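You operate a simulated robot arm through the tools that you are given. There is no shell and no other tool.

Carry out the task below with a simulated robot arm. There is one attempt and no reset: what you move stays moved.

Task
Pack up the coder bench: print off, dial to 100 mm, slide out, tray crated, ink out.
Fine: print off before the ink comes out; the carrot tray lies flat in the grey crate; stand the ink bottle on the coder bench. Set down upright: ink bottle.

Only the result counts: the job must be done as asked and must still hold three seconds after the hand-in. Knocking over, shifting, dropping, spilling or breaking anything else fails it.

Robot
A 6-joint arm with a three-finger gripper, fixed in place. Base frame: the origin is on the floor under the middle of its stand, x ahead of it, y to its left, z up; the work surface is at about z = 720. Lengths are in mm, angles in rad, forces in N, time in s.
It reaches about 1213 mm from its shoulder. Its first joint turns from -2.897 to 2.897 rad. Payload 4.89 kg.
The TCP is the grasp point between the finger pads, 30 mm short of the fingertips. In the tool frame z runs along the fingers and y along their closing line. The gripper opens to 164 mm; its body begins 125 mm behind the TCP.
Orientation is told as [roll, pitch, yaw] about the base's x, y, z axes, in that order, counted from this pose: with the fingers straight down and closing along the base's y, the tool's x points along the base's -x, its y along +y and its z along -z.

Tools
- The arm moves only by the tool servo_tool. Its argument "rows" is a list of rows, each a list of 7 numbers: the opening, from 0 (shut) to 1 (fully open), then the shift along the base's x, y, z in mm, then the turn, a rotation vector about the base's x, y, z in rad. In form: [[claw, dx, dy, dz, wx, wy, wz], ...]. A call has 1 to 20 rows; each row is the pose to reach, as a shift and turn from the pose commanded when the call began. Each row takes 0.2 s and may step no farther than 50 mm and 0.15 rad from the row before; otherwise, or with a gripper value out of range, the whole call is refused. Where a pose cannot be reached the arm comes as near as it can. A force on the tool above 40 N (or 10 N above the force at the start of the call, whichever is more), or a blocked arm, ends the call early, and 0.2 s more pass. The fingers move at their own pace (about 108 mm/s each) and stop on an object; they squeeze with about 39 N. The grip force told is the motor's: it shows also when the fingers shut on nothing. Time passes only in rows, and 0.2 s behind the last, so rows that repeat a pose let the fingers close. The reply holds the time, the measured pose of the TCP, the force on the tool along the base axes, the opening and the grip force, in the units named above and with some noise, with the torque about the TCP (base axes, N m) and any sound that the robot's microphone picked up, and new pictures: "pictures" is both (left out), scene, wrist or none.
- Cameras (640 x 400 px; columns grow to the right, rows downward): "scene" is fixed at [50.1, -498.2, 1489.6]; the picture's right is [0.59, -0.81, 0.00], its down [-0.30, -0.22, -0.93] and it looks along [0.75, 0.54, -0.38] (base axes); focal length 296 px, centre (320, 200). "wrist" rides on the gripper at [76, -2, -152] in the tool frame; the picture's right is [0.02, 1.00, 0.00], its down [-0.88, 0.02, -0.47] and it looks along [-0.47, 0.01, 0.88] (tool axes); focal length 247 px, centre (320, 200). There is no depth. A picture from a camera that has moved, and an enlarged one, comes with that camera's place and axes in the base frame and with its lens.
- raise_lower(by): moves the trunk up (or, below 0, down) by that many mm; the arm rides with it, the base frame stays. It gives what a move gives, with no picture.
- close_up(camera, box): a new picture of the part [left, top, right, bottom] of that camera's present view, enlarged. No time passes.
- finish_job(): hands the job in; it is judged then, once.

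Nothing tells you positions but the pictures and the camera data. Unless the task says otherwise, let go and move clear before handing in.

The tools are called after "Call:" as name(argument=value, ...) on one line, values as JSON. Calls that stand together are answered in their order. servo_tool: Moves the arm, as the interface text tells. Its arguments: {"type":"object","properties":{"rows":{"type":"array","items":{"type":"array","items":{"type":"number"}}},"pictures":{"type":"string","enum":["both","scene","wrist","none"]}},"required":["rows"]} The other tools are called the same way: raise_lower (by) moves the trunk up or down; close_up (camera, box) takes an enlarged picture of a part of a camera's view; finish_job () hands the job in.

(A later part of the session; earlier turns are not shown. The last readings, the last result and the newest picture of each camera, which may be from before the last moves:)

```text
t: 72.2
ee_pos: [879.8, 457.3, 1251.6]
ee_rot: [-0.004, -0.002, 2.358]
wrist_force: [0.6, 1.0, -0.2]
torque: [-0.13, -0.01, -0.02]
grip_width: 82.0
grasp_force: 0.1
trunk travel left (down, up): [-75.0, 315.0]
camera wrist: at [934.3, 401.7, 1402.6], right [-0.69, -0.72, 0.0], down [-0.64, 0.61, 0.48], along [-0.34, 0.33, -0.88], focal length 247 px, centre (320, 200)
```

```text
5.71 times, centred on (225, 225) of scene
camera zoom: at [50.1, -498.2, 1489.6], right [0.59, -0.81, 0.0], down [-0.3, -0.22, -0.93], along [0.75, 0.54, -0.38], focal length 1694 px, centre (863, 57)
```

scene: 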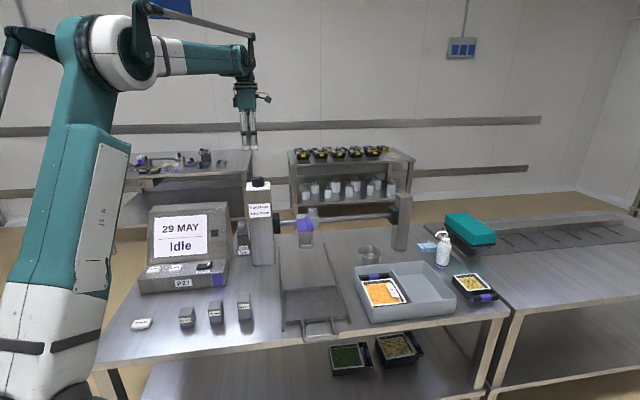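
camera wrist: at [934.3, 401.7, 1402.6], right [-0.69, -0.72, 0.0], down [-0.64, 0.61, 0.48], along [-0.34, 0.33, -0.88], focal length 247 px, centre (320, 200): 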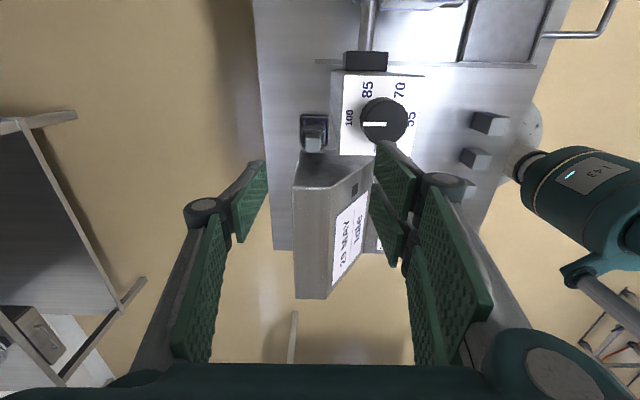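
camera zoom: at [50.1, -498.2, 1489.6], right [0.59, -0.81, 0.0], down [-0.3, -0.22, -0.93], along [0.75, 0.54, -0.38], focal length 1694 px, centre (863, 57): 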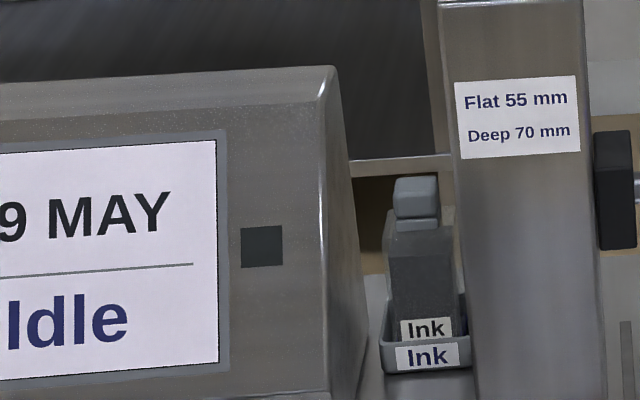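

The ink bottle stands at about s≈228/n≈957 in bench terms, i.e. base (836, 518), with a 35 mm square cap whose top is near z≈870. I'll hover above it with the fingers set to close front-to-back and re-check alignment.

Call:
servo_tool(rows=[[0.4, -15, 20, 0, 0, 0, 0], [0.37, -30, 40, 0, 0, 0, 0], [0.37, -44.2, 60.6, 0, 0, 0, 0], [0.37, -44.2, 60.6, -45, 0, 0, 0], [0.37, -44.2, 60.6, -90, 0, 0, 0], [0.37, -44.2, 60.6, -135, 0, 0, 0], [0.37, -44.2, 60.6, -180, 0, 0, 0], [0.37, -44.2, 60.6, -220, 0, 0, 0], [0.37, -44.2, 60.6, -250, 0, 0, 0], [0.37, -44.2, 60.6, -250, 0, 0, 0]])

Call:
close_up(camera="wrist", box=[220, 80, 420, 260])

Call:
close_up(camera="scene", box=[200, 150, 300, 270])

```text
t: 74.4
ee_pos: [835.3, 516.5, 1001.9]
ee_rot: [-0.003, -0.001, 2.357]
wrist_force: [0.2, -0.3, 0.2]
torque: [0.01, 0.01, 0.01]
grip_width: 60.7
grasp_force: 0.0
trunk travel left (down, up): [-75.0, 315.0]
camera wrist: at [890.8, 461.6, 1153.2], right [-0.69, -0.72, 0.0], down [-0.64, 0.61, 0.48], along [-0.34, 0.33, -0.88], focal length 247 px, centre (320, 200)
```

scene: 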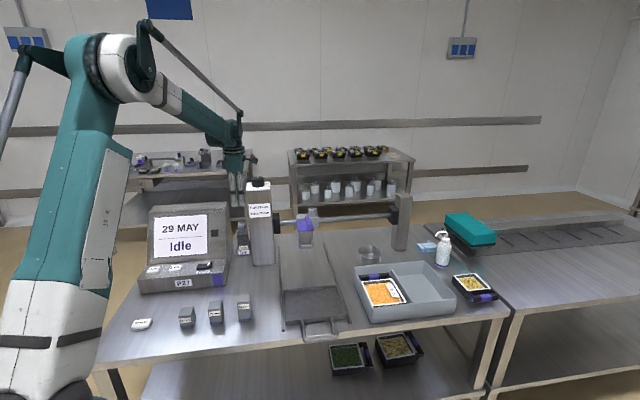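
wrist: 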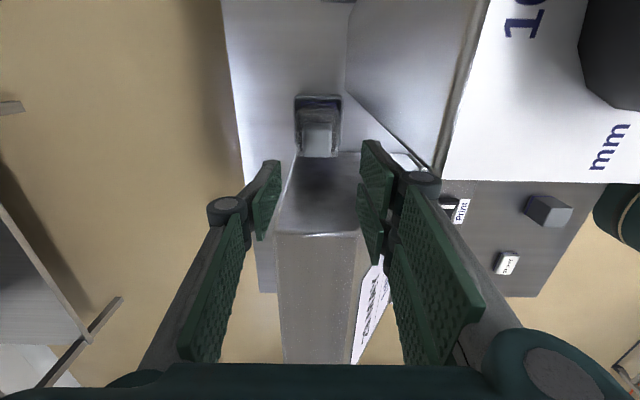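

```text
2.22 times, centred on (320, 170) of wrist
camera zoom: at [890.8, 461.6, 1153.2], right [-0.69, -0.72, 0.0], down [-0.64, 0.61, 0.48], along [-0.34, 0.33, -0.88], focal length 549 px, centre (320, 267)
```

zoom: 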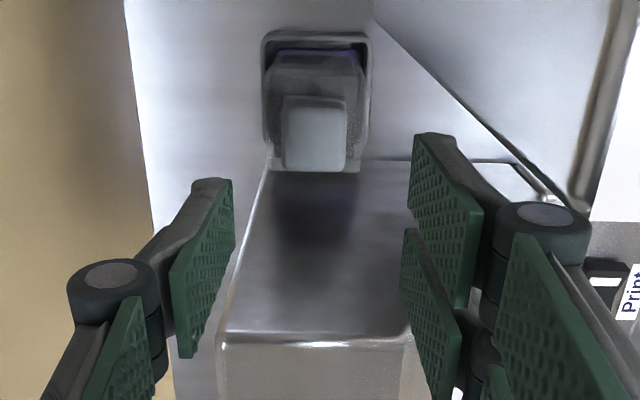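

```text
3.33 times, centred on (250, 210) of scene
camera zoom: at [50.1, -498.2, 1489.6], right [0.59, -0.81, 0.0], down [-0.3, -0.22, -0.93], along [0.75, 0.54, -0.38], focal length 988 px, centre (553, 167)
```

zoom: 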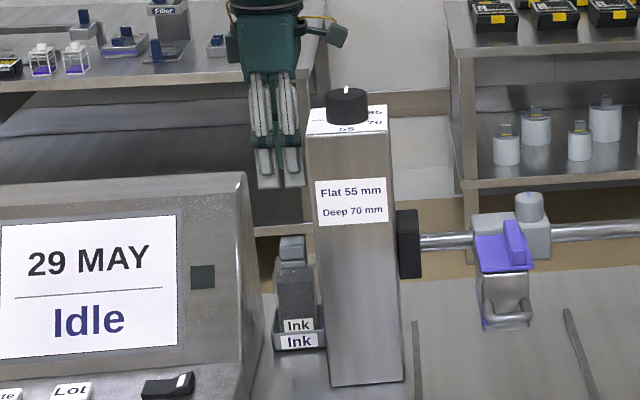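

Call:
servo_tool(rows=[[0.37, 0.9, 0.9, -20, 0, 0, 0], [0.37, 0.9, 0.9, -40, 0, 0, 0], [0.37, 0.9, 0.9, -60, 0, 0, 0], [0.37, 0.9, 0.9, -75, 0, 0, 0], [0.37, 0.9, 0.9, -88, 0, 0, 0], [0.37, 0.9, 0.9, -88, 0, 0, 0]])

Call:
close_up(camera="wrist", box=[220, 80, 420, 260])

Call:
close_up(camera="scene", box=[200, 150, 300, 270])

```text
t: 75.8
ee_pos: [836.9, 518.7, 913.2]
ee_rot: [-0.003, -0.002, 2.358]
wrist_force: [0.2, -0.6, -0.5]
torque: [-0.01, -0.01, -0.01]
grip_width: 60.9
grasp_force: 0.1
trunk travel left (down, up): [-75.0, 315.0]
camera wrist: at [890.8, 463.5, 1065.4], right [-0.69, -0.72, 0.0], down [-0.64, 0.61, 0.48], along [-0.34, 0.33, -0.88], focal length 247 px, centre (320, 200)
```

scene: 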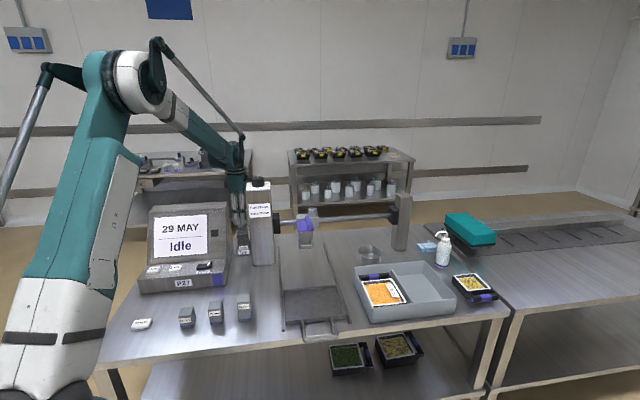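
wrist: 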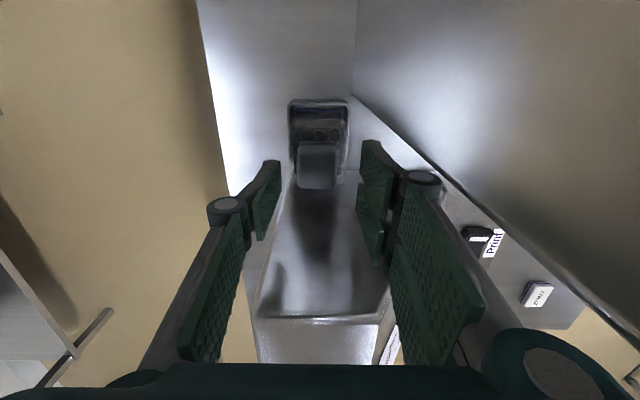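

```text
2.22 times, centred on (320, 170) of wrist
camera zoom: at [890.8, 463.5, 1065.4], right [-0.69, -0.72, 0.0], down [-0.64, 0.61, 0.48], along [-0.34, 0.33, -0.88], focal length 549 px, centre (320, 267)
```

zoom: 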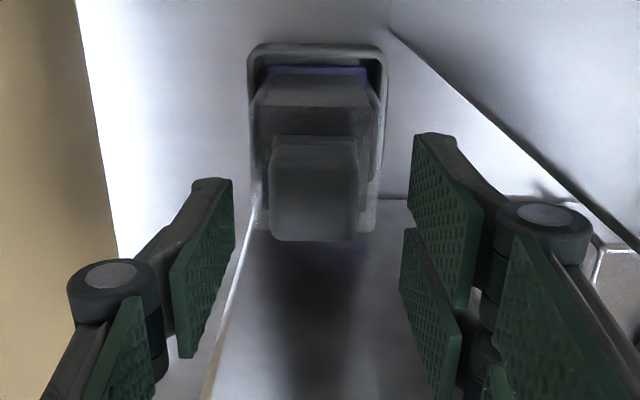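

```text
3.33 times, centred on (250, 210) of scene
camera zoom: at [50.1, -498.2, 1489.6], right [0.59, -0.81, 0.0], down [-0.3, -0.22, -0.93], along [0.75, 0.54, -0.38], focal length 988 px, centre (553, 167)
```

zoom: 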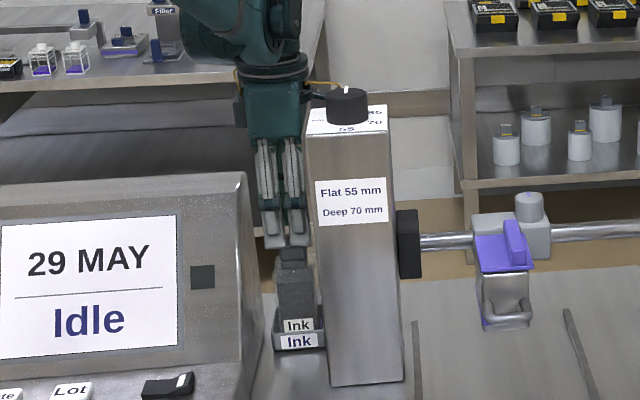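

Call:
servo_tool(rows=[[0.37, 0.7, -0.7, -12, 0, 0, 0], [0.37, 0.7, -0.7, -24, 0, 0, 0], [0.37, 0.7, -0.7, -34, 0, 0, 0], [0.37, 0.7, -0.7, -42, 0, 0, 0], [0.37, 0.7, -0.7, -42, 0, 0, 0]])

Call:
close_up(camera="wrist", box=[220, 80, 420, 260])

Call:
close_up(camera="scene", box=[210, 180, 290, 270])

```text
t: 77.0
ee_pos: [836.0, 517.6, 872.8]
ee_rot: [-0.003, -0.002, 2.355]
wrist_force: [0.2, 0.2, -0.4]
torque: [0.02, -0.03, 0.03]
grip_width: 60.7
grasp_force: 0.1
trunk travel left (down, up): [-75.0, 315.0]
camera wrist: at [891.8, 462.6, 1023.7], right [-0.69, -0.72, 0.0], down [-0.64, 0.61, 0.48], along [-0.34, 0.33, -0.88], focal length 247 px, centre (320, 200)
```

scene: 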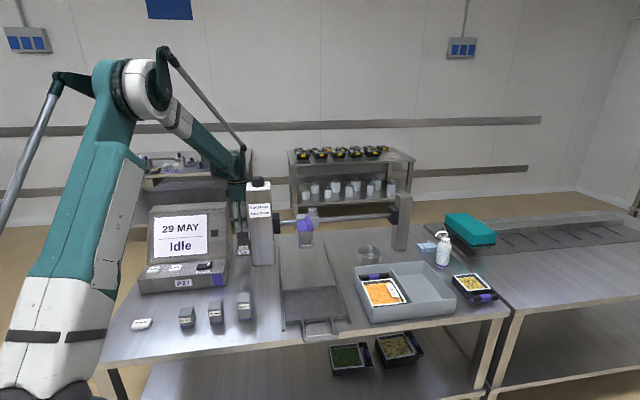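
wrist: 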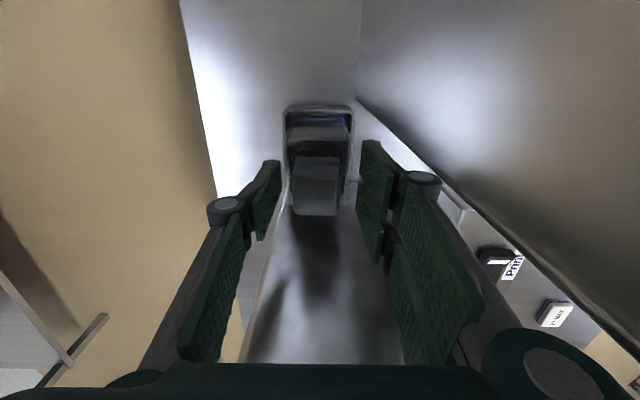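

```text
2.22 times, centred on (320, 170) of wrist
camera zoom: at [891.8, 462.6, 1023.7], right [-0.69, -0.72, 0.0], down [-0.64, 0.61, 0.48], along [-0.34, 0.33, -0.88], focal length 549 px, centre (320, 267)
```

zoom: 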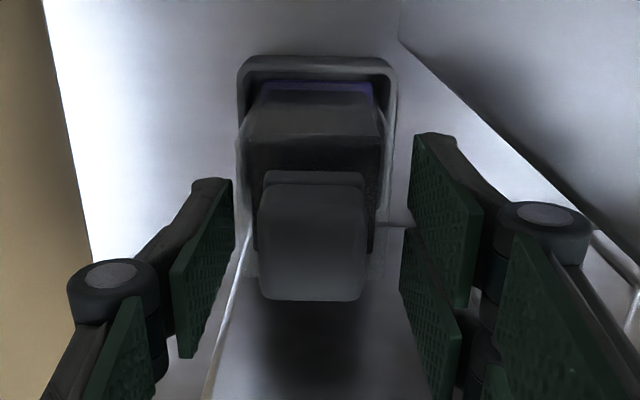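

```text
4.44 times, centred on (250, 225) of scene
camera zoom: at [50.1, -498.2, 1489.6], right [0.59, -0.81, 0.0], down [-0.3, -0.22, -0.93], along [0.75, 0.54, -0.38], focal length 1318 px, centre (631, 89)
```

zoom: 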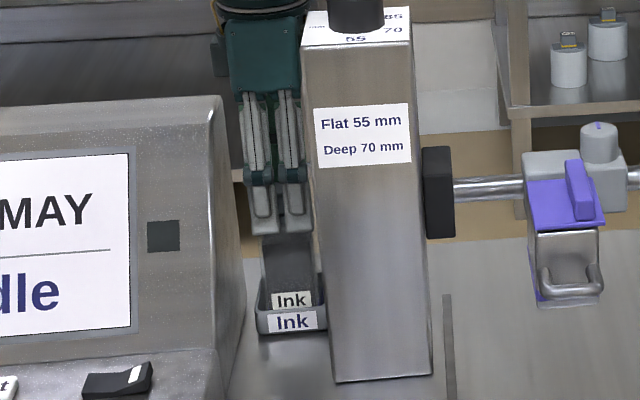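

Cap is centred between the fingers with tips just above the bottle's shoulder. Closing on the cap.

Call:
servo_tool(rows=[[0.33, 0, 0, -2, 0, 0, 0], [0.27, 0, 0, -2, 0, 0, 0], [0.2, 0, 0, -2, 0, 0, 0], [0.1, 0, 0, -2, 0, 0, 0], [0.1, 0, 0, -2, 0, 0, 0]])

Call:
close_up(camera="wrist", box=[220, 80, 420, 260])

Call:
close_up(camera="scene", box=[210, 180, 290, 270])

```text
t: 78.2
ee_pos: [836.6, 517.2, 870.9]
ee_rot: [-0.003, -0.002, 2.356]
wrist_force: [1.0, 2.4, 7.4]
torque: [-0.14, 0.06, 0.03]
grip_width: 31.2
grasp_force: 38.8
trunk travel left (down, up): [-75.0, 315.0]
camera wrist: at [891.5, 462.3, 1022.2], right [-0.69, -0.72, 0.0], down [-0.64, 0.61, 0.48], along [-0.34, 0.33, -0.88], focal length 247 px, centre (320, 200)
```

scene: 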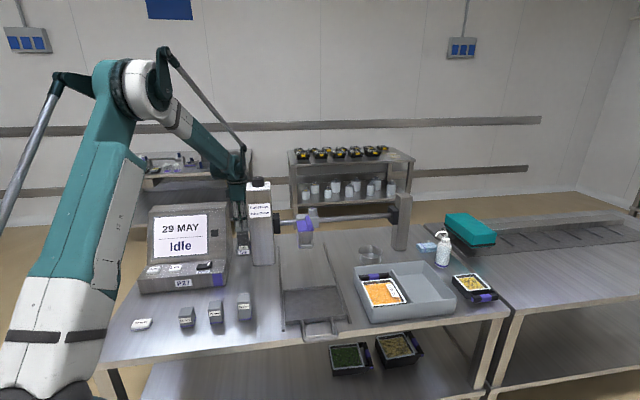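
wrist: 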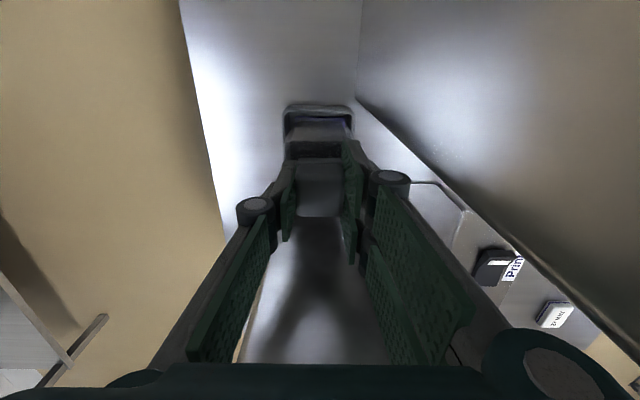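

```text
2.22 times, centred on (320, 170) of wrist
camera zoom: at [891.5, 462.3, 1022.2], right [-0.69, -0.72, 0.0], down [-0.64, 0.61, 0.48], along [-0.34, 0.33, -0.88], focal length 549 px, centre (320, 267)
```

zoom: 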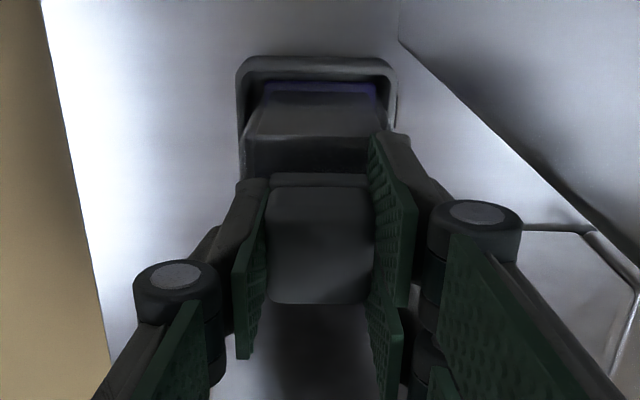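

```text
4.44 times, centred on (250, 225) of scene
camera zoom: at [50.1, -498.2, 1489.6], right [0.59, -0.81, 0.0], down [-0.3, -0.22, -0.93], along [0.75, 0.54, -0.38], focal length 1318 px, centre (631, 89)
```

zoom: 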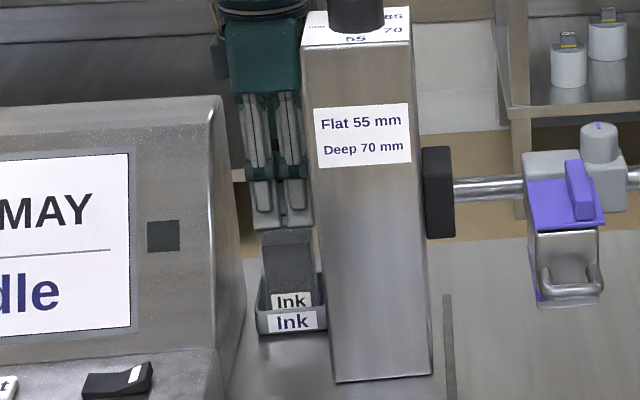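

Call:
servo_tool(rows=[[0.1, 0, 0, 3, 0, 0, 0], [0.1, 0, 0, 8, 0, 0, 0], [0.1, 0, 0, 15, 0, 0, 0], [0.1, 0, 0, 25, 0, 0, 0], [0.1, 0, 0, 25, 0, 0, 0]])

Call:
close_up(camera="scene", box=[210, 180, 290, 270])

Call:
close_up(camera="wrist", box=[220, 80, 420, 260])

```text
t: 79.4
ee_pos: [836.0, 517.6, 895.1]
ee_rot: [-0.003, -0.001, 2.355]
wrist_force: [-0.8, 0.2, 0.5]
torque: [0.02, 0.0, 0.0]
grip_width: 31.3
grasp_force: 39.0
trunk travel left (down, up): [-75.0, 315.0]
heard: snap
camera wrist: at [892.3, 461.8, 1046.7], right [-0.69, -0.72, 0.0], down [-0.64, 0.61, 0.48], along [-0.34, 0.33, -0.88], focal length 247 px, centre (320, 200)
```

scene: 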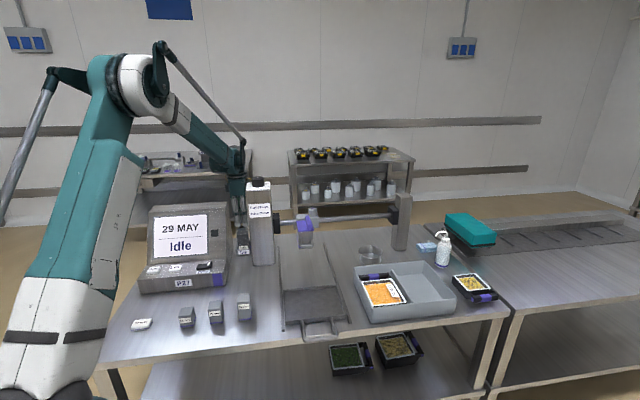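
wrist: 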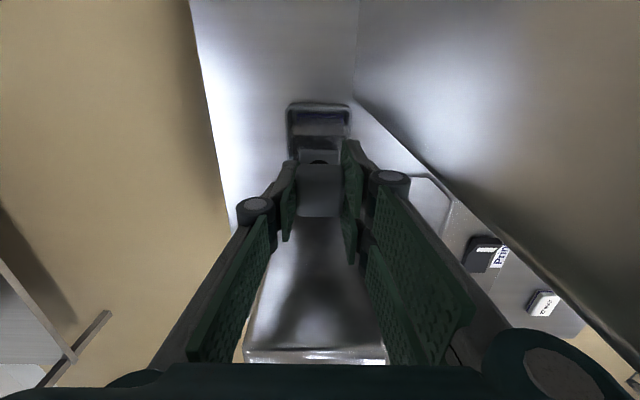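

```text
4.44 times, centred on (250, 225) of scene
camera zoom: at [50.1, -498.2, 1489.6], right [0.59, -0.81, 0.0], down [-0.3, -0.22, -0.93], along [0.75, 0.54, -0.38], focal length 1318 px, centre (631, 89)
```

zoom: 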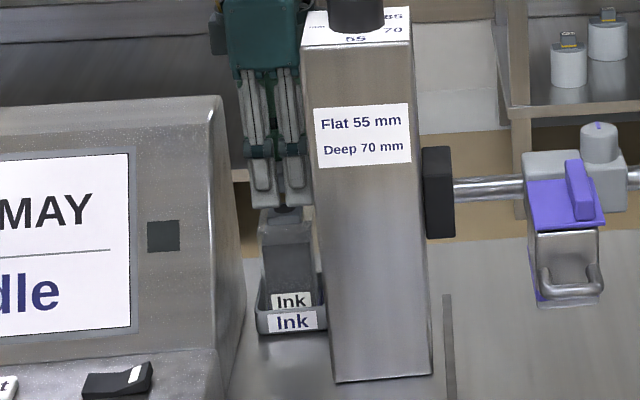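

```text
2.22 times, centred on (320, 170) of wrist
camera zoom: at [892.3, 461.8, 1046.7], right [-0.69, -0.72, 0.0], down [-0.64, 0.61, 0.48], along [-0.34, 0.33, -0.88], focal length 549 px, centre (320, 267)
```

zoom: 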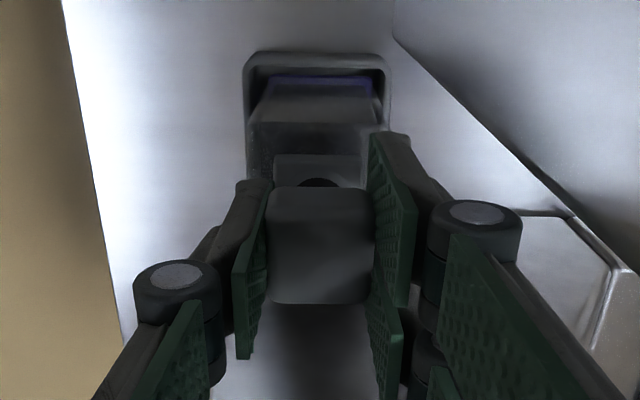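

A snap: the cap came off while the bottle stayed in its holder (its neck hole is visible). The bottle is still upright, so I'll set the cap straight back down and press it on.

Call:
servo_tool(rows=[[0.1, 0, 0, -8, 0, 0, 0], [0.1, 0, 0, -16, 0, 0, 0], [0.1, 0, 0, -21, 0, 0, 0], [0.1, 0, 0, -24, 0, 0, 0], [0.1, 0, 0, -25, 0, 0, 0]])

Call:
close_up(camera="scene", box=[210, 180, 290, 270])

Call:
close_up(camera="wrist", box=[270, 90, 370, 190])

```text
t: 80.6
ee_pos: [836.2, 516.9, 871.8]
ee_rot: [-0.004, -0.002, 2.357]
wrist_force: [2.5, 1.4, 11.4]
torque: [-0.15, -0.09, 0.03]
grip_width: 31.4
grasp_force: 39.5
trunk travel left (down, up): [-75.0, 315.0]
camera wrist: at [891.7, 461.8, 1022.1], right [-0.69, -0.72, 0.0], down [-0.64, 0.61, 0.48], along [-0.34, 0.33, -0.88], focal length 247 px, centre (320, 200)
```

scene: 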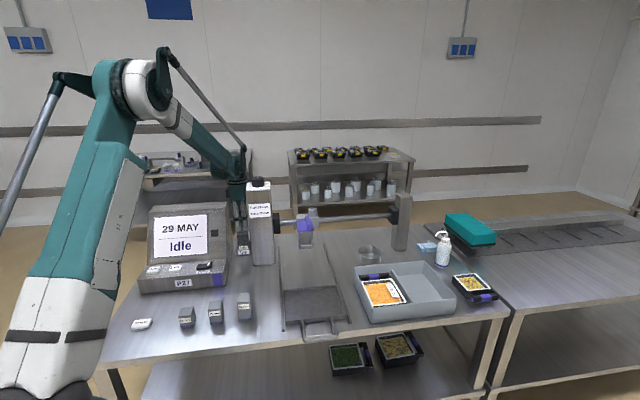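
wrist: 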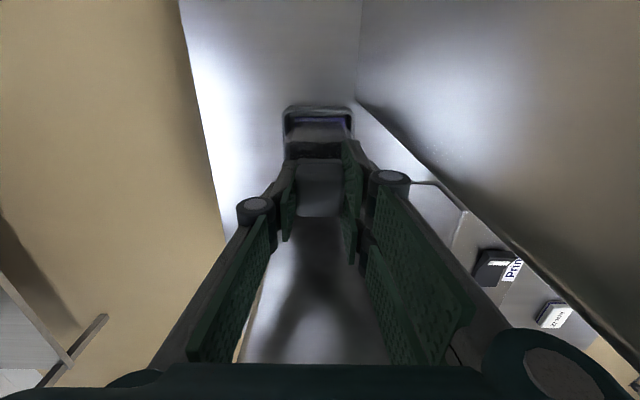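

```text
4.44 times, centred on (250, 225) of scene
camera zoom: at [50.1, -498.2, 1489.6], right [0.59, -0.81, 0.0], down [-0.3, -0.22, -0.93], along [0.75, 0.54, -0.38], focal length 1318 px, centre (631, 89)
```

zoom: 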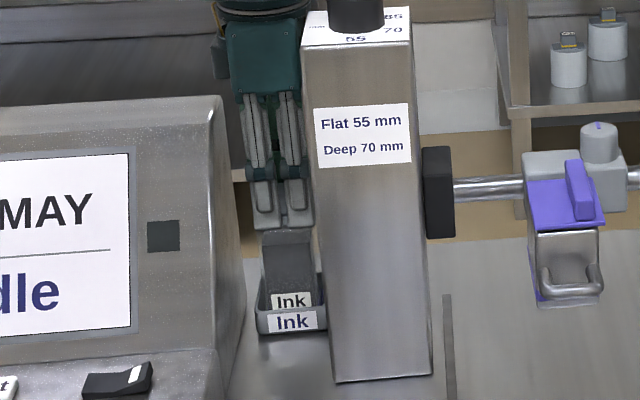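

```text
4.00 times, centred on (320, 140) of wrist
camera zoom: at [891.7, 461.8, 1022.1], right [-0.69, -0.72, 0.0], down [-0.64, 0.61, 0.48], along [-0.34, 0.33, -0.88], focal length 988 px, centre (320, 440)
```

zoom: 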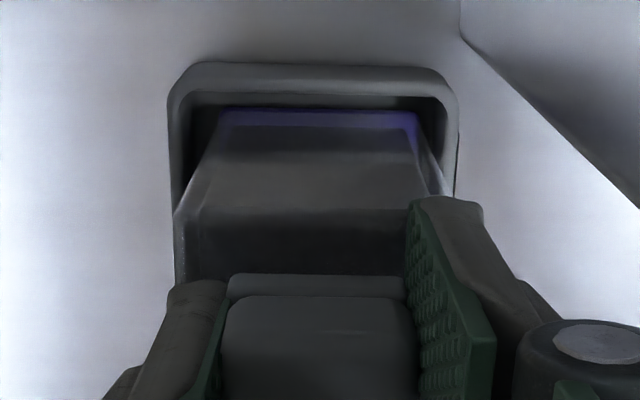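

Call:
servo_tool(rows=[[0.1, 0, 0, -1, 0, 0, 0], [0.1, 0, 0, -2, 0, 0, 0], [0.1, 0, 0, -3, 0, 0, 0]], pictures="none")

```text
t: 81.2
ee_pos: [837.3, 515.9, 869.9]
ee_rot: [-0.006, -0.002, 2.356]
wrist_force: [2.2, 2.6, 25.4]
torque: [-0.32, 0.19, -0.05]
grip_width: 31.5
grasp_force: 39.6
trunk travel left (down, up): [-75.0, 315.0]
stopped in row 3: the force on the tool passed its limit at 43 N (the readings are from after the stop); the commanded pose is now the measured one
```

Call:
servo_tool(rows=[[0.1, 0, 0, 1, 0, 0, 0], [0.1, 0, 0, 2.5, 0, 0, 0]], pictures="none")

```text
t: 81.8
ee_pos: [837.3, 517.8, 870.4]
ee_rot: [-0.003, -0.002, 2.357]
wrist_force: [0.1, -0.2, 1.3]
torque: [-0.12, -0.01, 0.0]
grip_width: 31.1
grasp_force: 38.3
trunk travel left (down, up): [-75.0, 315.0]
```

Call:
servo_tool(rows=[[0.1, 0, 0, 1, 0, 0, 0], [0.1, 0, 0, 2, 0, 0, 0]], pictures="none")

```text
t: 82.4
ee_pos: [837.7, 516.9, 872.2]
ee_rot: [-0.002, -0.002, 2.357]
wrist_force: [0.6, -0.2, -0.4]
torque: [-0.02, 0.01, 0.02]
grip_width: 31.4
grasp_force: 39.1
trunk travel left (down, up): [-75.0, 315.0]
```

Call:
servo_tool(rows=[[0.1, 0, 0, 12, 0, 0, 0], [0.1, 0, 0, 30, 0, 0, 0], [0.1, 0, 0, 50, 0, 0, 0], [0.1, 0, 0, 50, 0, 0, 0]])

Call:
close_up(camera="scene", box=[225, 200, 265, 260])

Call:
close_up(camera="wrist", box=[270, 80, 370, 180])

```text
t: 83.4
ee_pos: [837.7, 517.8, 921.1]
ee_rot: [-0.005, -0.003, 2.357]
wrist_force: [0.7, -0.4, -0.4]
torque: [0.01, 0.02, 0.01]
grip_width: 31.3
grasp_force: 38.4
trunk travel left (down, up): [-75.0, 315.0]
camera wrist: at [892.5, 462.6, 1074.2], right [-0.69, -0.72, 0.0], down [-0.64, 0.61, 0.47], along [-0.34, 0.33, -0.88], focal length 247 px, centre (320, 200)
```

scene: 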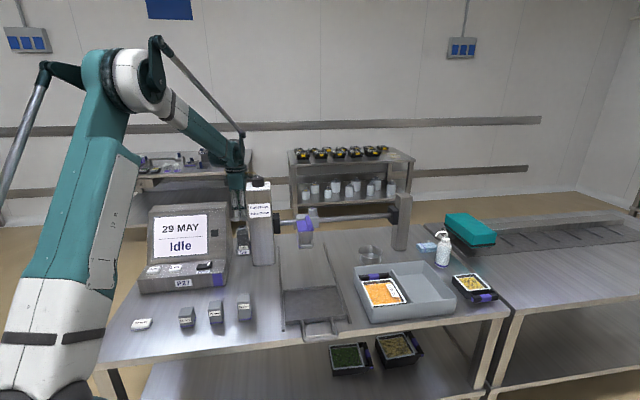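
wrist: 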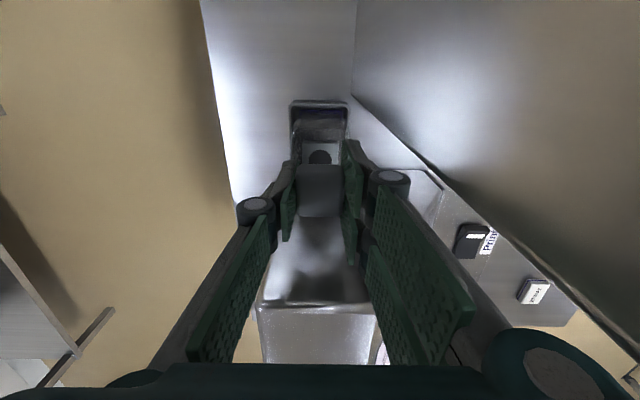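

```text
6.67 times, centred on (245, 230) of scene
camera zoom: at [50.1, -498.2, 1489.6], right [0.59, -0.81, 0.0], down [-0.3, -0.22, -0.93], along [0.75, 0.54, -0.38], focal length 1977 px, centre (820, 0)
```

zoom: 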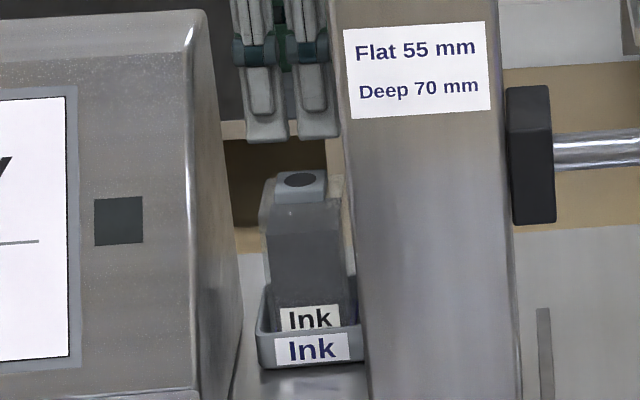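

```text
4.00 times, centred on (320, 130) of wrist
camera zoom: at [892.5, 462.6, 1074.2], right [-0.69, -0.72, 0.0], down [-0.64, 0.61, 0.47], along [-0.34, 0.33, -0.88], focal length 988 px, centre (320, 480)
```

zoom: 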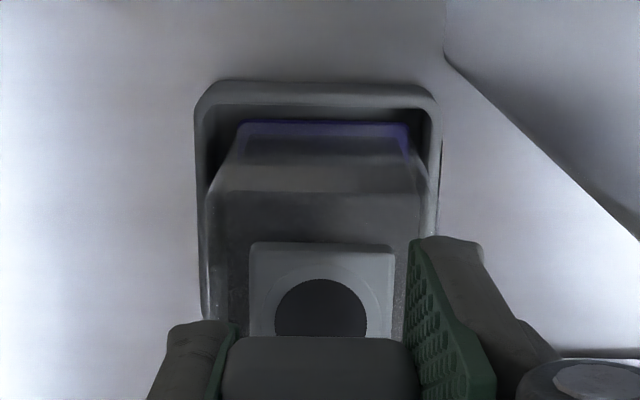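

The bottle has a press-on cap with a neck underneath; lifting by the cap pulled it off, so I must carry the bottle by its body. I'll set the cap back on the neck first.

Call:
servo_tool(rows=[[0.1, 0, 0, -20, 0, 0, 0], [0.1, 0, 0, -38, 0, 0, 0], [0.1, 0, 0, -47, 0, 0, 0], [0.1, 0, 0, -51, 0, 0, 0], [0.1, 0, 0, -53, 0, 0, 0]], pictures="none")

```text
t: 84.6
ee_pos: [836.3, 516.6, 870.2]
ee_rot: [-0.005, -0.003, 2.356]
wrist_force: [2.2, -1.2, 8.6]
torque: [-0.25, 0.02, 0.08]
grip_width: 31.2
grasp_force: 39.3
trunk travel left (down, up): [-75.0, 315.0]
```

Call:
servo_tool(rows=[[0.22, 0, 0, 0, 0, 0, 0], [0.26, 0, 0, 0, 0, 0, 0], [0.32, 0, 0, 0, 0, 0, 0], [0.37, 0, 0, 0, 0, 0, 0], [0.37, 0, 0, 15, 0, 0, 0], [0.37, 0, 0, 40, 0, 0, 0], [0.37, 0, 0, 70, 0, 0, 0], [0.37, 0, 0, 70, 0, 0, 0]])

Call:
close_up(camera="scene", box=[225, 200, 265, 260])

Call:
close_up(camera="wrist", box=[260, 80, 380, 190])

```text
t: 86.4
ee_pos: [836.7, 517.0, 939.6]
ee_rot: [-0.003, 0.0, 2.357]
wrist_force: [-0.3, -0.1, 0.0]
torque: [0.0, 0.02, 0.0]
grip_width: 60.6
grasp_force: 0.0
trunk travel left (down, up): [-75.0, 315.0]
camera wrist: at [892.0, 462.6, 1091.2], right [-0.69, -0.72, 0.0], down [-0.64, 0.61, 0.47], along [-0.34, 0.33, -0.88], focal length 247 px, centre (320, 200)
```

scene: 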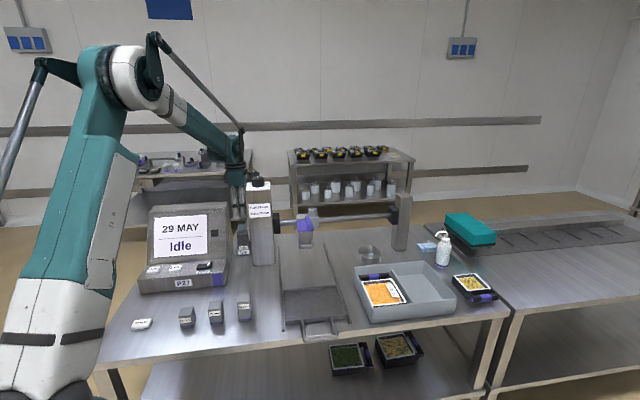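
wrist: 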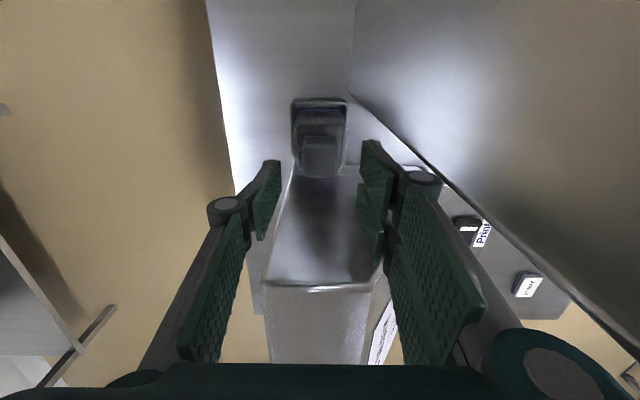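

```text
6.67 times, centred on (245, 230) of scene
camera zoom: at [50.1, -498.2, 1489.6], right [0.59, -0.81, 0.0], down [-0.3, -0.22, -0.93], along [0.75, 0.54, -0.38], focal length 1977 px, centre (820, 0)
```

zoom: 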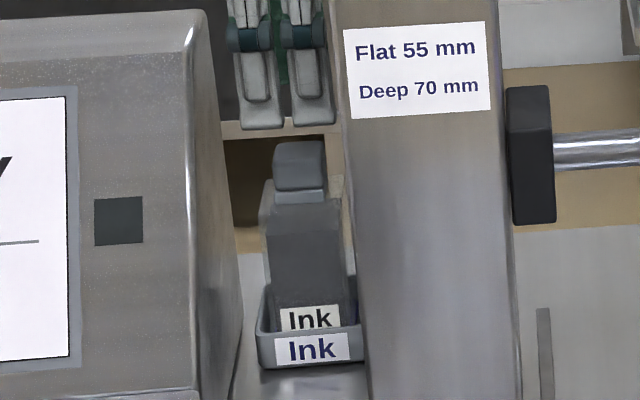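

```text
3.64 times, centred on (320, 135) of wrist
camera zoom: at [892.0, 462.6, 1091.2], right [-0.69, -0.72, 0.0], down [-0.64, 0.61, 0.47], along [-0.34, 0.33, -0.88], focal length 898 px, centre (320, 436)
```

zoom: 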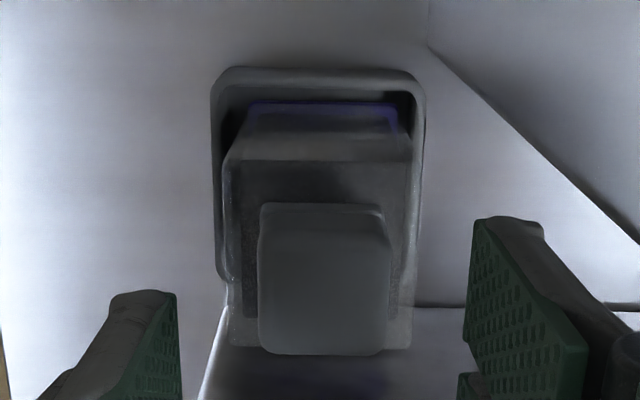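

The cap sits back exactly where it was. I'll press it down with closed fingertips to seat it firmly and listen for a click.

Call:
servo_tool(rows=[[0.1, 0.5, 0.5, 0, 0, 0, 0], [0, 0.5, 0.5, 0, 0, 0, 0], [0, 0.5, 0.5, 0, 0, 0, 0], [0, 0.5, 0.5, -15, 0, 0, 0], [0, 0.5, 0.5, -28, 0, 0, 0], [0, 0.5, 0.5, -34, 0, 0, 0], [0, 0.5, 0.5, -38, 0, 0, 0], [0, 0.5, 0.5, -41, 0, 0, 0], [0, 0.5, 0.5, -44, 0, 0, 0], [0, 0.5, 0.5, -46, 0, 0, 0]])

Call:
close_up(camera="scene", box=[225, 190, 265, 260])

```text
t: 88.4
ee_pos: [838.1, 520.1, 902.2]
ee_rot: [-0.007, 0.0, 2.356]
wrist_force: [2.8, 4.8, 28.2]
torque: [0.17, -0.03, -0.02]
grip_width: 5.7
grasp_force: 39.1
trunk travel left (down, up): [-75.0, 315.0]
heard: snap
stopped in row 9: the force on the tool passed its limit at 47 N (the readings are from after the stop); the commanded pose is now the measured one
camera wrist: at [892.2, 463.4, 1053.1], right [-0.69, -0.72, -0.01], down [-0.64, 0.61, 0.47], along [-0.34, 0.33, -0.88], focal length 247 px, centre (320, 200)
```

scene: 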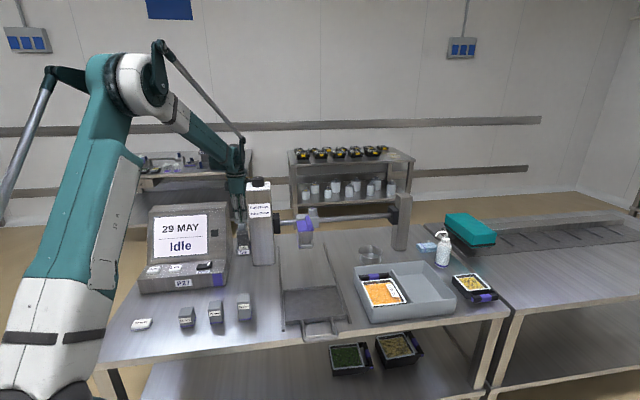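
wrist: 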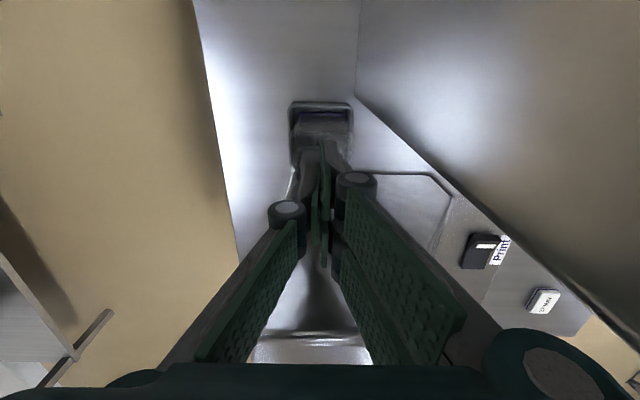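

```text
5.71 times, centred on (245, 225) of scene
camera zoom: at [50.1, -498.2, 1489.6], right [0.59, -0.81, 0.0], down [-0.3, -0.22, -0.93], along [0.75, 0.54, -0.38], focal length 1694 px, centre (749, 57)
```

zoom: 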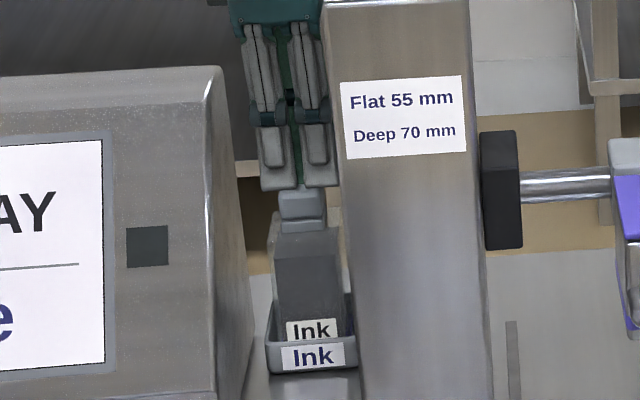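

A snap was heard — the cap has clicked back on. I'll rise and check it.

Call:
servo_tool(rows=[[0, 0, 0, 5, 0, 0, 0], [0, 0, 0, 20, 0, 0, 0], [0.2, 0, 0, 45, 0, 0, 0], [0.45, 0, 0, 70, 0, 0, 0], [0.5, 0, 0, 85, 0, 0, 0], [0.5, 0, 0, 85, 0, 0, 0]])

Call:
close_up(camera="scene", box=[225, 200, 265, 260])

Call:
close_up(camera="wrist", box=[260, 80, 380, 190])

```text
t: 89.8
ee_pos: [838.4, 517.9, 984.8]
ee_rot: [-0.005, -0.002, 2.357]
wrist_force: [-0.4, -0.7, 0.1]
torque: [0.01, -0.02, 0.0]
grip_width: 81.9
grasp_force: 0.0
trunk travel left (down, up): [-75.0, 315.0]
camera wrist: at [892.4, 463.5, 1136.0], right [-0.69, -0.72, -0.01], down [-0.64, 0.61, 0.47], along [-0.34, 0.33, -0.88], focal length 247 px, centre (320, 200)
```

scene: 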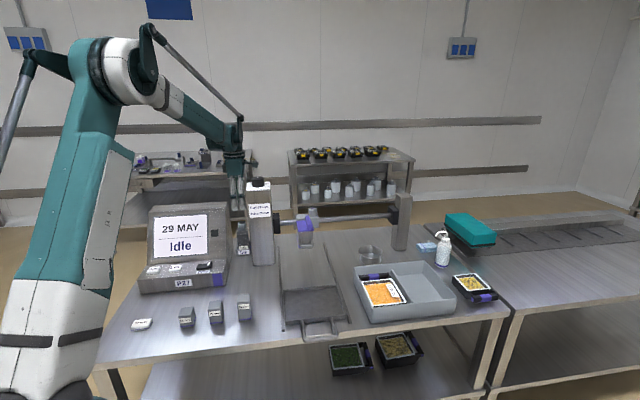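
wrist: 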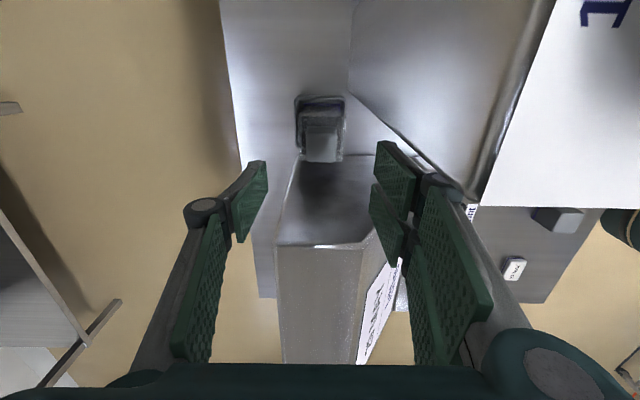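

```text
6.67 times, centred on (245, 230) of scene
camera zoom: at [50.1, -498.2, 1489.6], right [0.59, -0.81, 0.0], down [-0.3, -0.22, -0.93], along [0.75, 0.54, -0.38], focal length 1977 px, centre (820, 0)
```

zoom: 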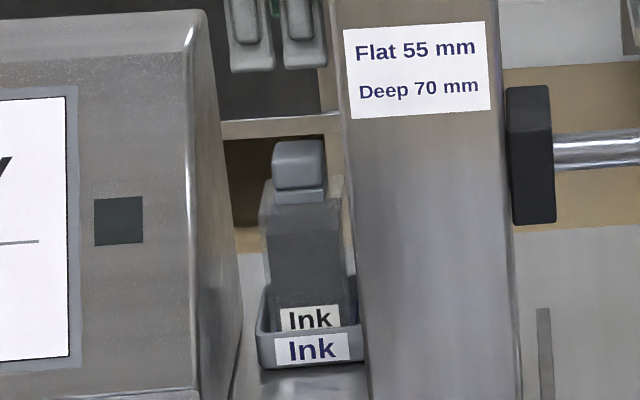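

```text
3.64 times, centred on (320, 135) of wrist
camera zoom: at [892.4, 463.5, 1136.0], right [-0.69, -0.72, -0.01], down [-0.64, 0.61, 0.47], along [-0.34, 0.33, -0.88], focal length 898 px, centre (320, 436)
```

zoom: 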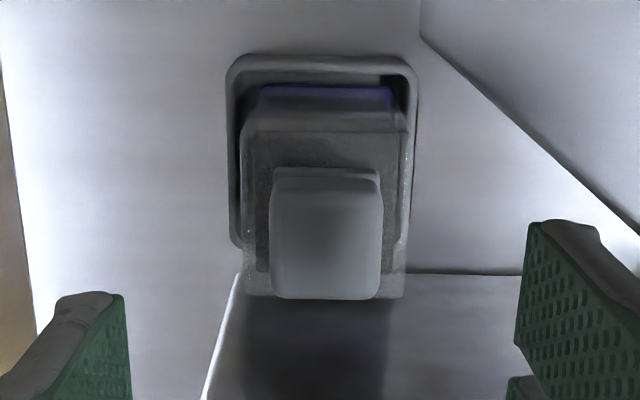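

The cap is properly seated again. Now I'll grip the bottle by its 57 mm body just below the shoulder; going down with a wider opening.

Call:
servo_tool(rows=[[0.465, -0.4, -1.7, -30, 0, 0, 0], [0.465, -0.4, -1.7, -60, 0, 0, 0], [0.465, -0.4, -1.7, -85, 0, 0, 0], [0.465, -0.4, -1.7, -105, 0, 0, 0], [0.465, -0.4, -1.7, -115, 0, 0, 0], [0.465, -0.4, -1.7, -115, 0, 0, 0]])

Call:
close_up(camera="wrist", box=[220, 80, 420, 260])

Call:
close_up(camera="scene", box=[200, 160, 290, 270])

```text
t: 91.2
ee_pos: [836.8, 516.5, 868.5]
ee_rot: [-0.005, -0.003, 2.358]
wrist_force: [0.0, -0.6, 0.2]
torque: [-0.01, -0.01, 0.02]
grip_width: 76.2
grasp_force: 0.0
trunk travel left (down, up): [-75.0, 315.0]
camera wrist: at [891.4, 461.9, 1020.4], right [-0.69, -0.72, -0.01], down [-0.64, 0.61, 0.47], along [-0.34, 0.33, -0.88], focal length 247 px, centre (320, 200)
```

scene: 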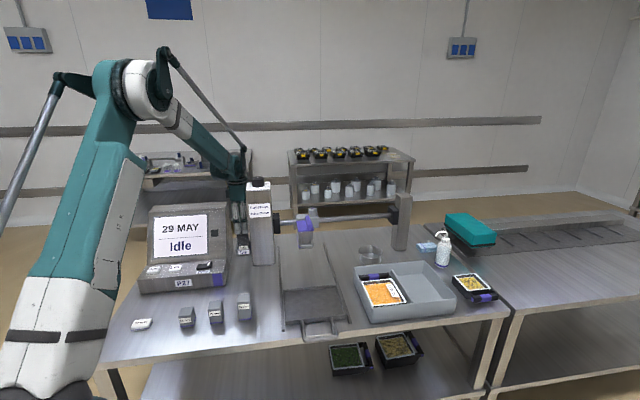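
wrist: 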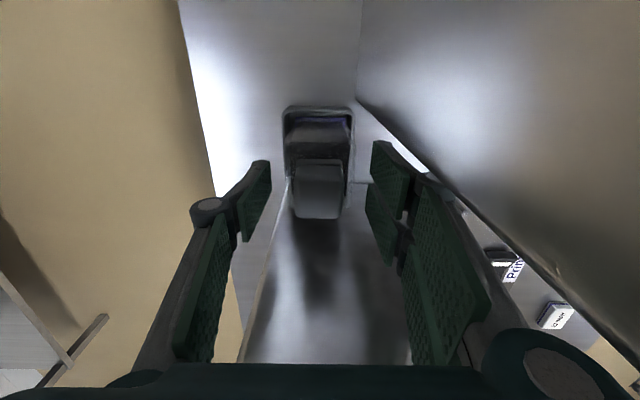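

```text
2.22 times, centred on (320, 170) of wrist
camera zoom: at [891.4, 461.9, 1020.4], right [-0.69, -0.72, -0.01], down [-0.64, 0.61, 0.47], along [-0.34, 0.33, -0.88], focal length 549 px, centre (320, 267)
```

zoom: 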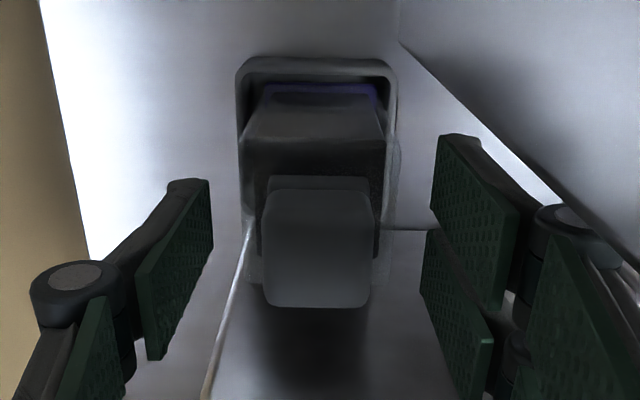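

```text
3.64 times, centred on (245, 215) of scene
camera zoom: at [50.1, -498.2, 1489.6], right [0.59, -0.81, 0.0], down [-0.3, -0.22, -0.93], along [0.75, 0.54, -0.38], focal length 1078 px, centre (593, 146)
```

zoom: 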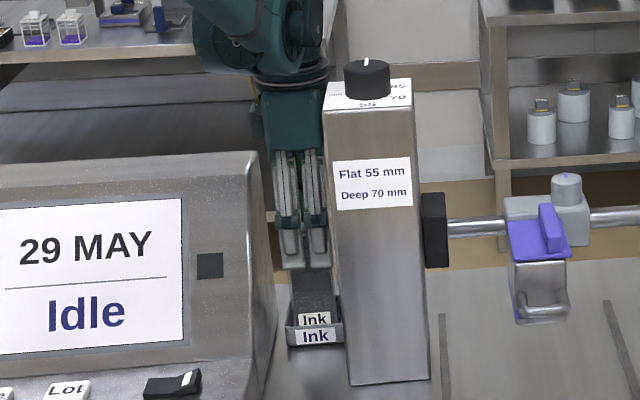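

Call:
servo_tool(rows=[[0.465, 1.9, 0.9, -8, 0, 0, 0], [0.465, 1.9, 0.9, -16, 0, 0, 0], [0.465, 1.9, 0.9, -24, 0, 0, 0], [0.465, 1.9, 0.9, -30, 0, 0, 0], [0.465, 1.9, 0.9, -34, 0, 0, 0]])

Call:
close_up(camera="wrist", box=[220, 80, 420, 260])

Call:
close_up(camera="scene", box=[200, 160, 290, 270])

```text
t: 92.4
ee_pos: [838.9, 518.0, 835.1]
ee_rot: [-0.006, -0.003, 2.356]
wrist_force: [0.8, 0.3, 0.2]
torque: [-0.02, -0.01, 0.0]
grip_width: 76.3
grasp_force: 0.1
trunk travel left (down, up): [-75.0, 315.0]
camera wrist: at [894.2, 462.5, 987.0], right [-0.69, -0.72, -0.01], down [-0.64, 0.61, 0.47], along [-0.34, 0.33, -0.88], focal length 247 px, centre (320, 200)
```

scene: 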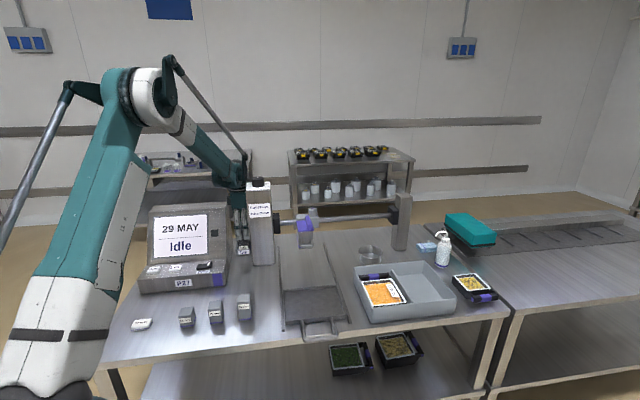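
wrist: 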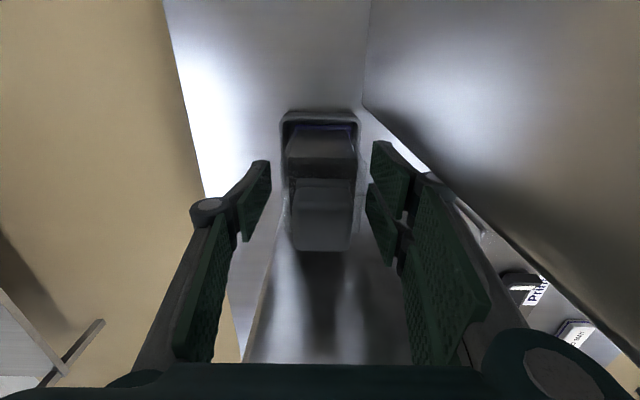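

```text
2.22 times, centred on (320, 170) of wrist
camera zoom: at [894.2, 462.5, 987.0], right [-0.69, -0.72, -0.01], down [-0.64, 0.61, 0.47], along [-0.34, 0.33, -0.88], focal length 549 px, centre (320, 267)
```

zoom: 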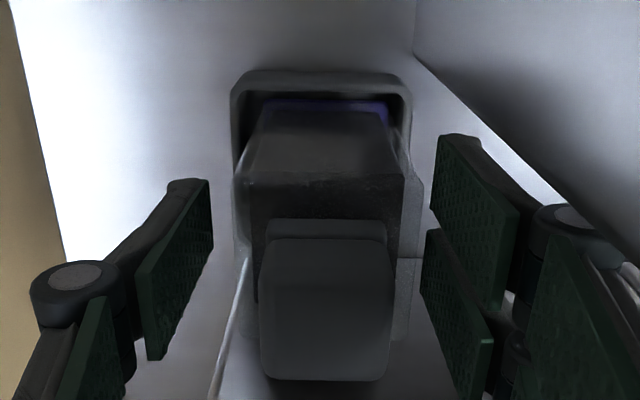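

```text
3.64 times, centred on (245, 215) of scene
camera zoom: at [50.1, -498.2, 1489.6], right [0.59, -0.81, 0.0], down [-0.3, -0.22, -0.93], along [0.75, 0.54, -0.38], focal length 1078 px, centre (593, 146)
```

zoom: 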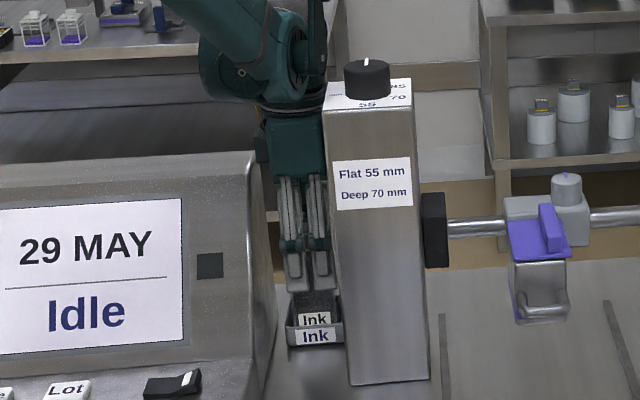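

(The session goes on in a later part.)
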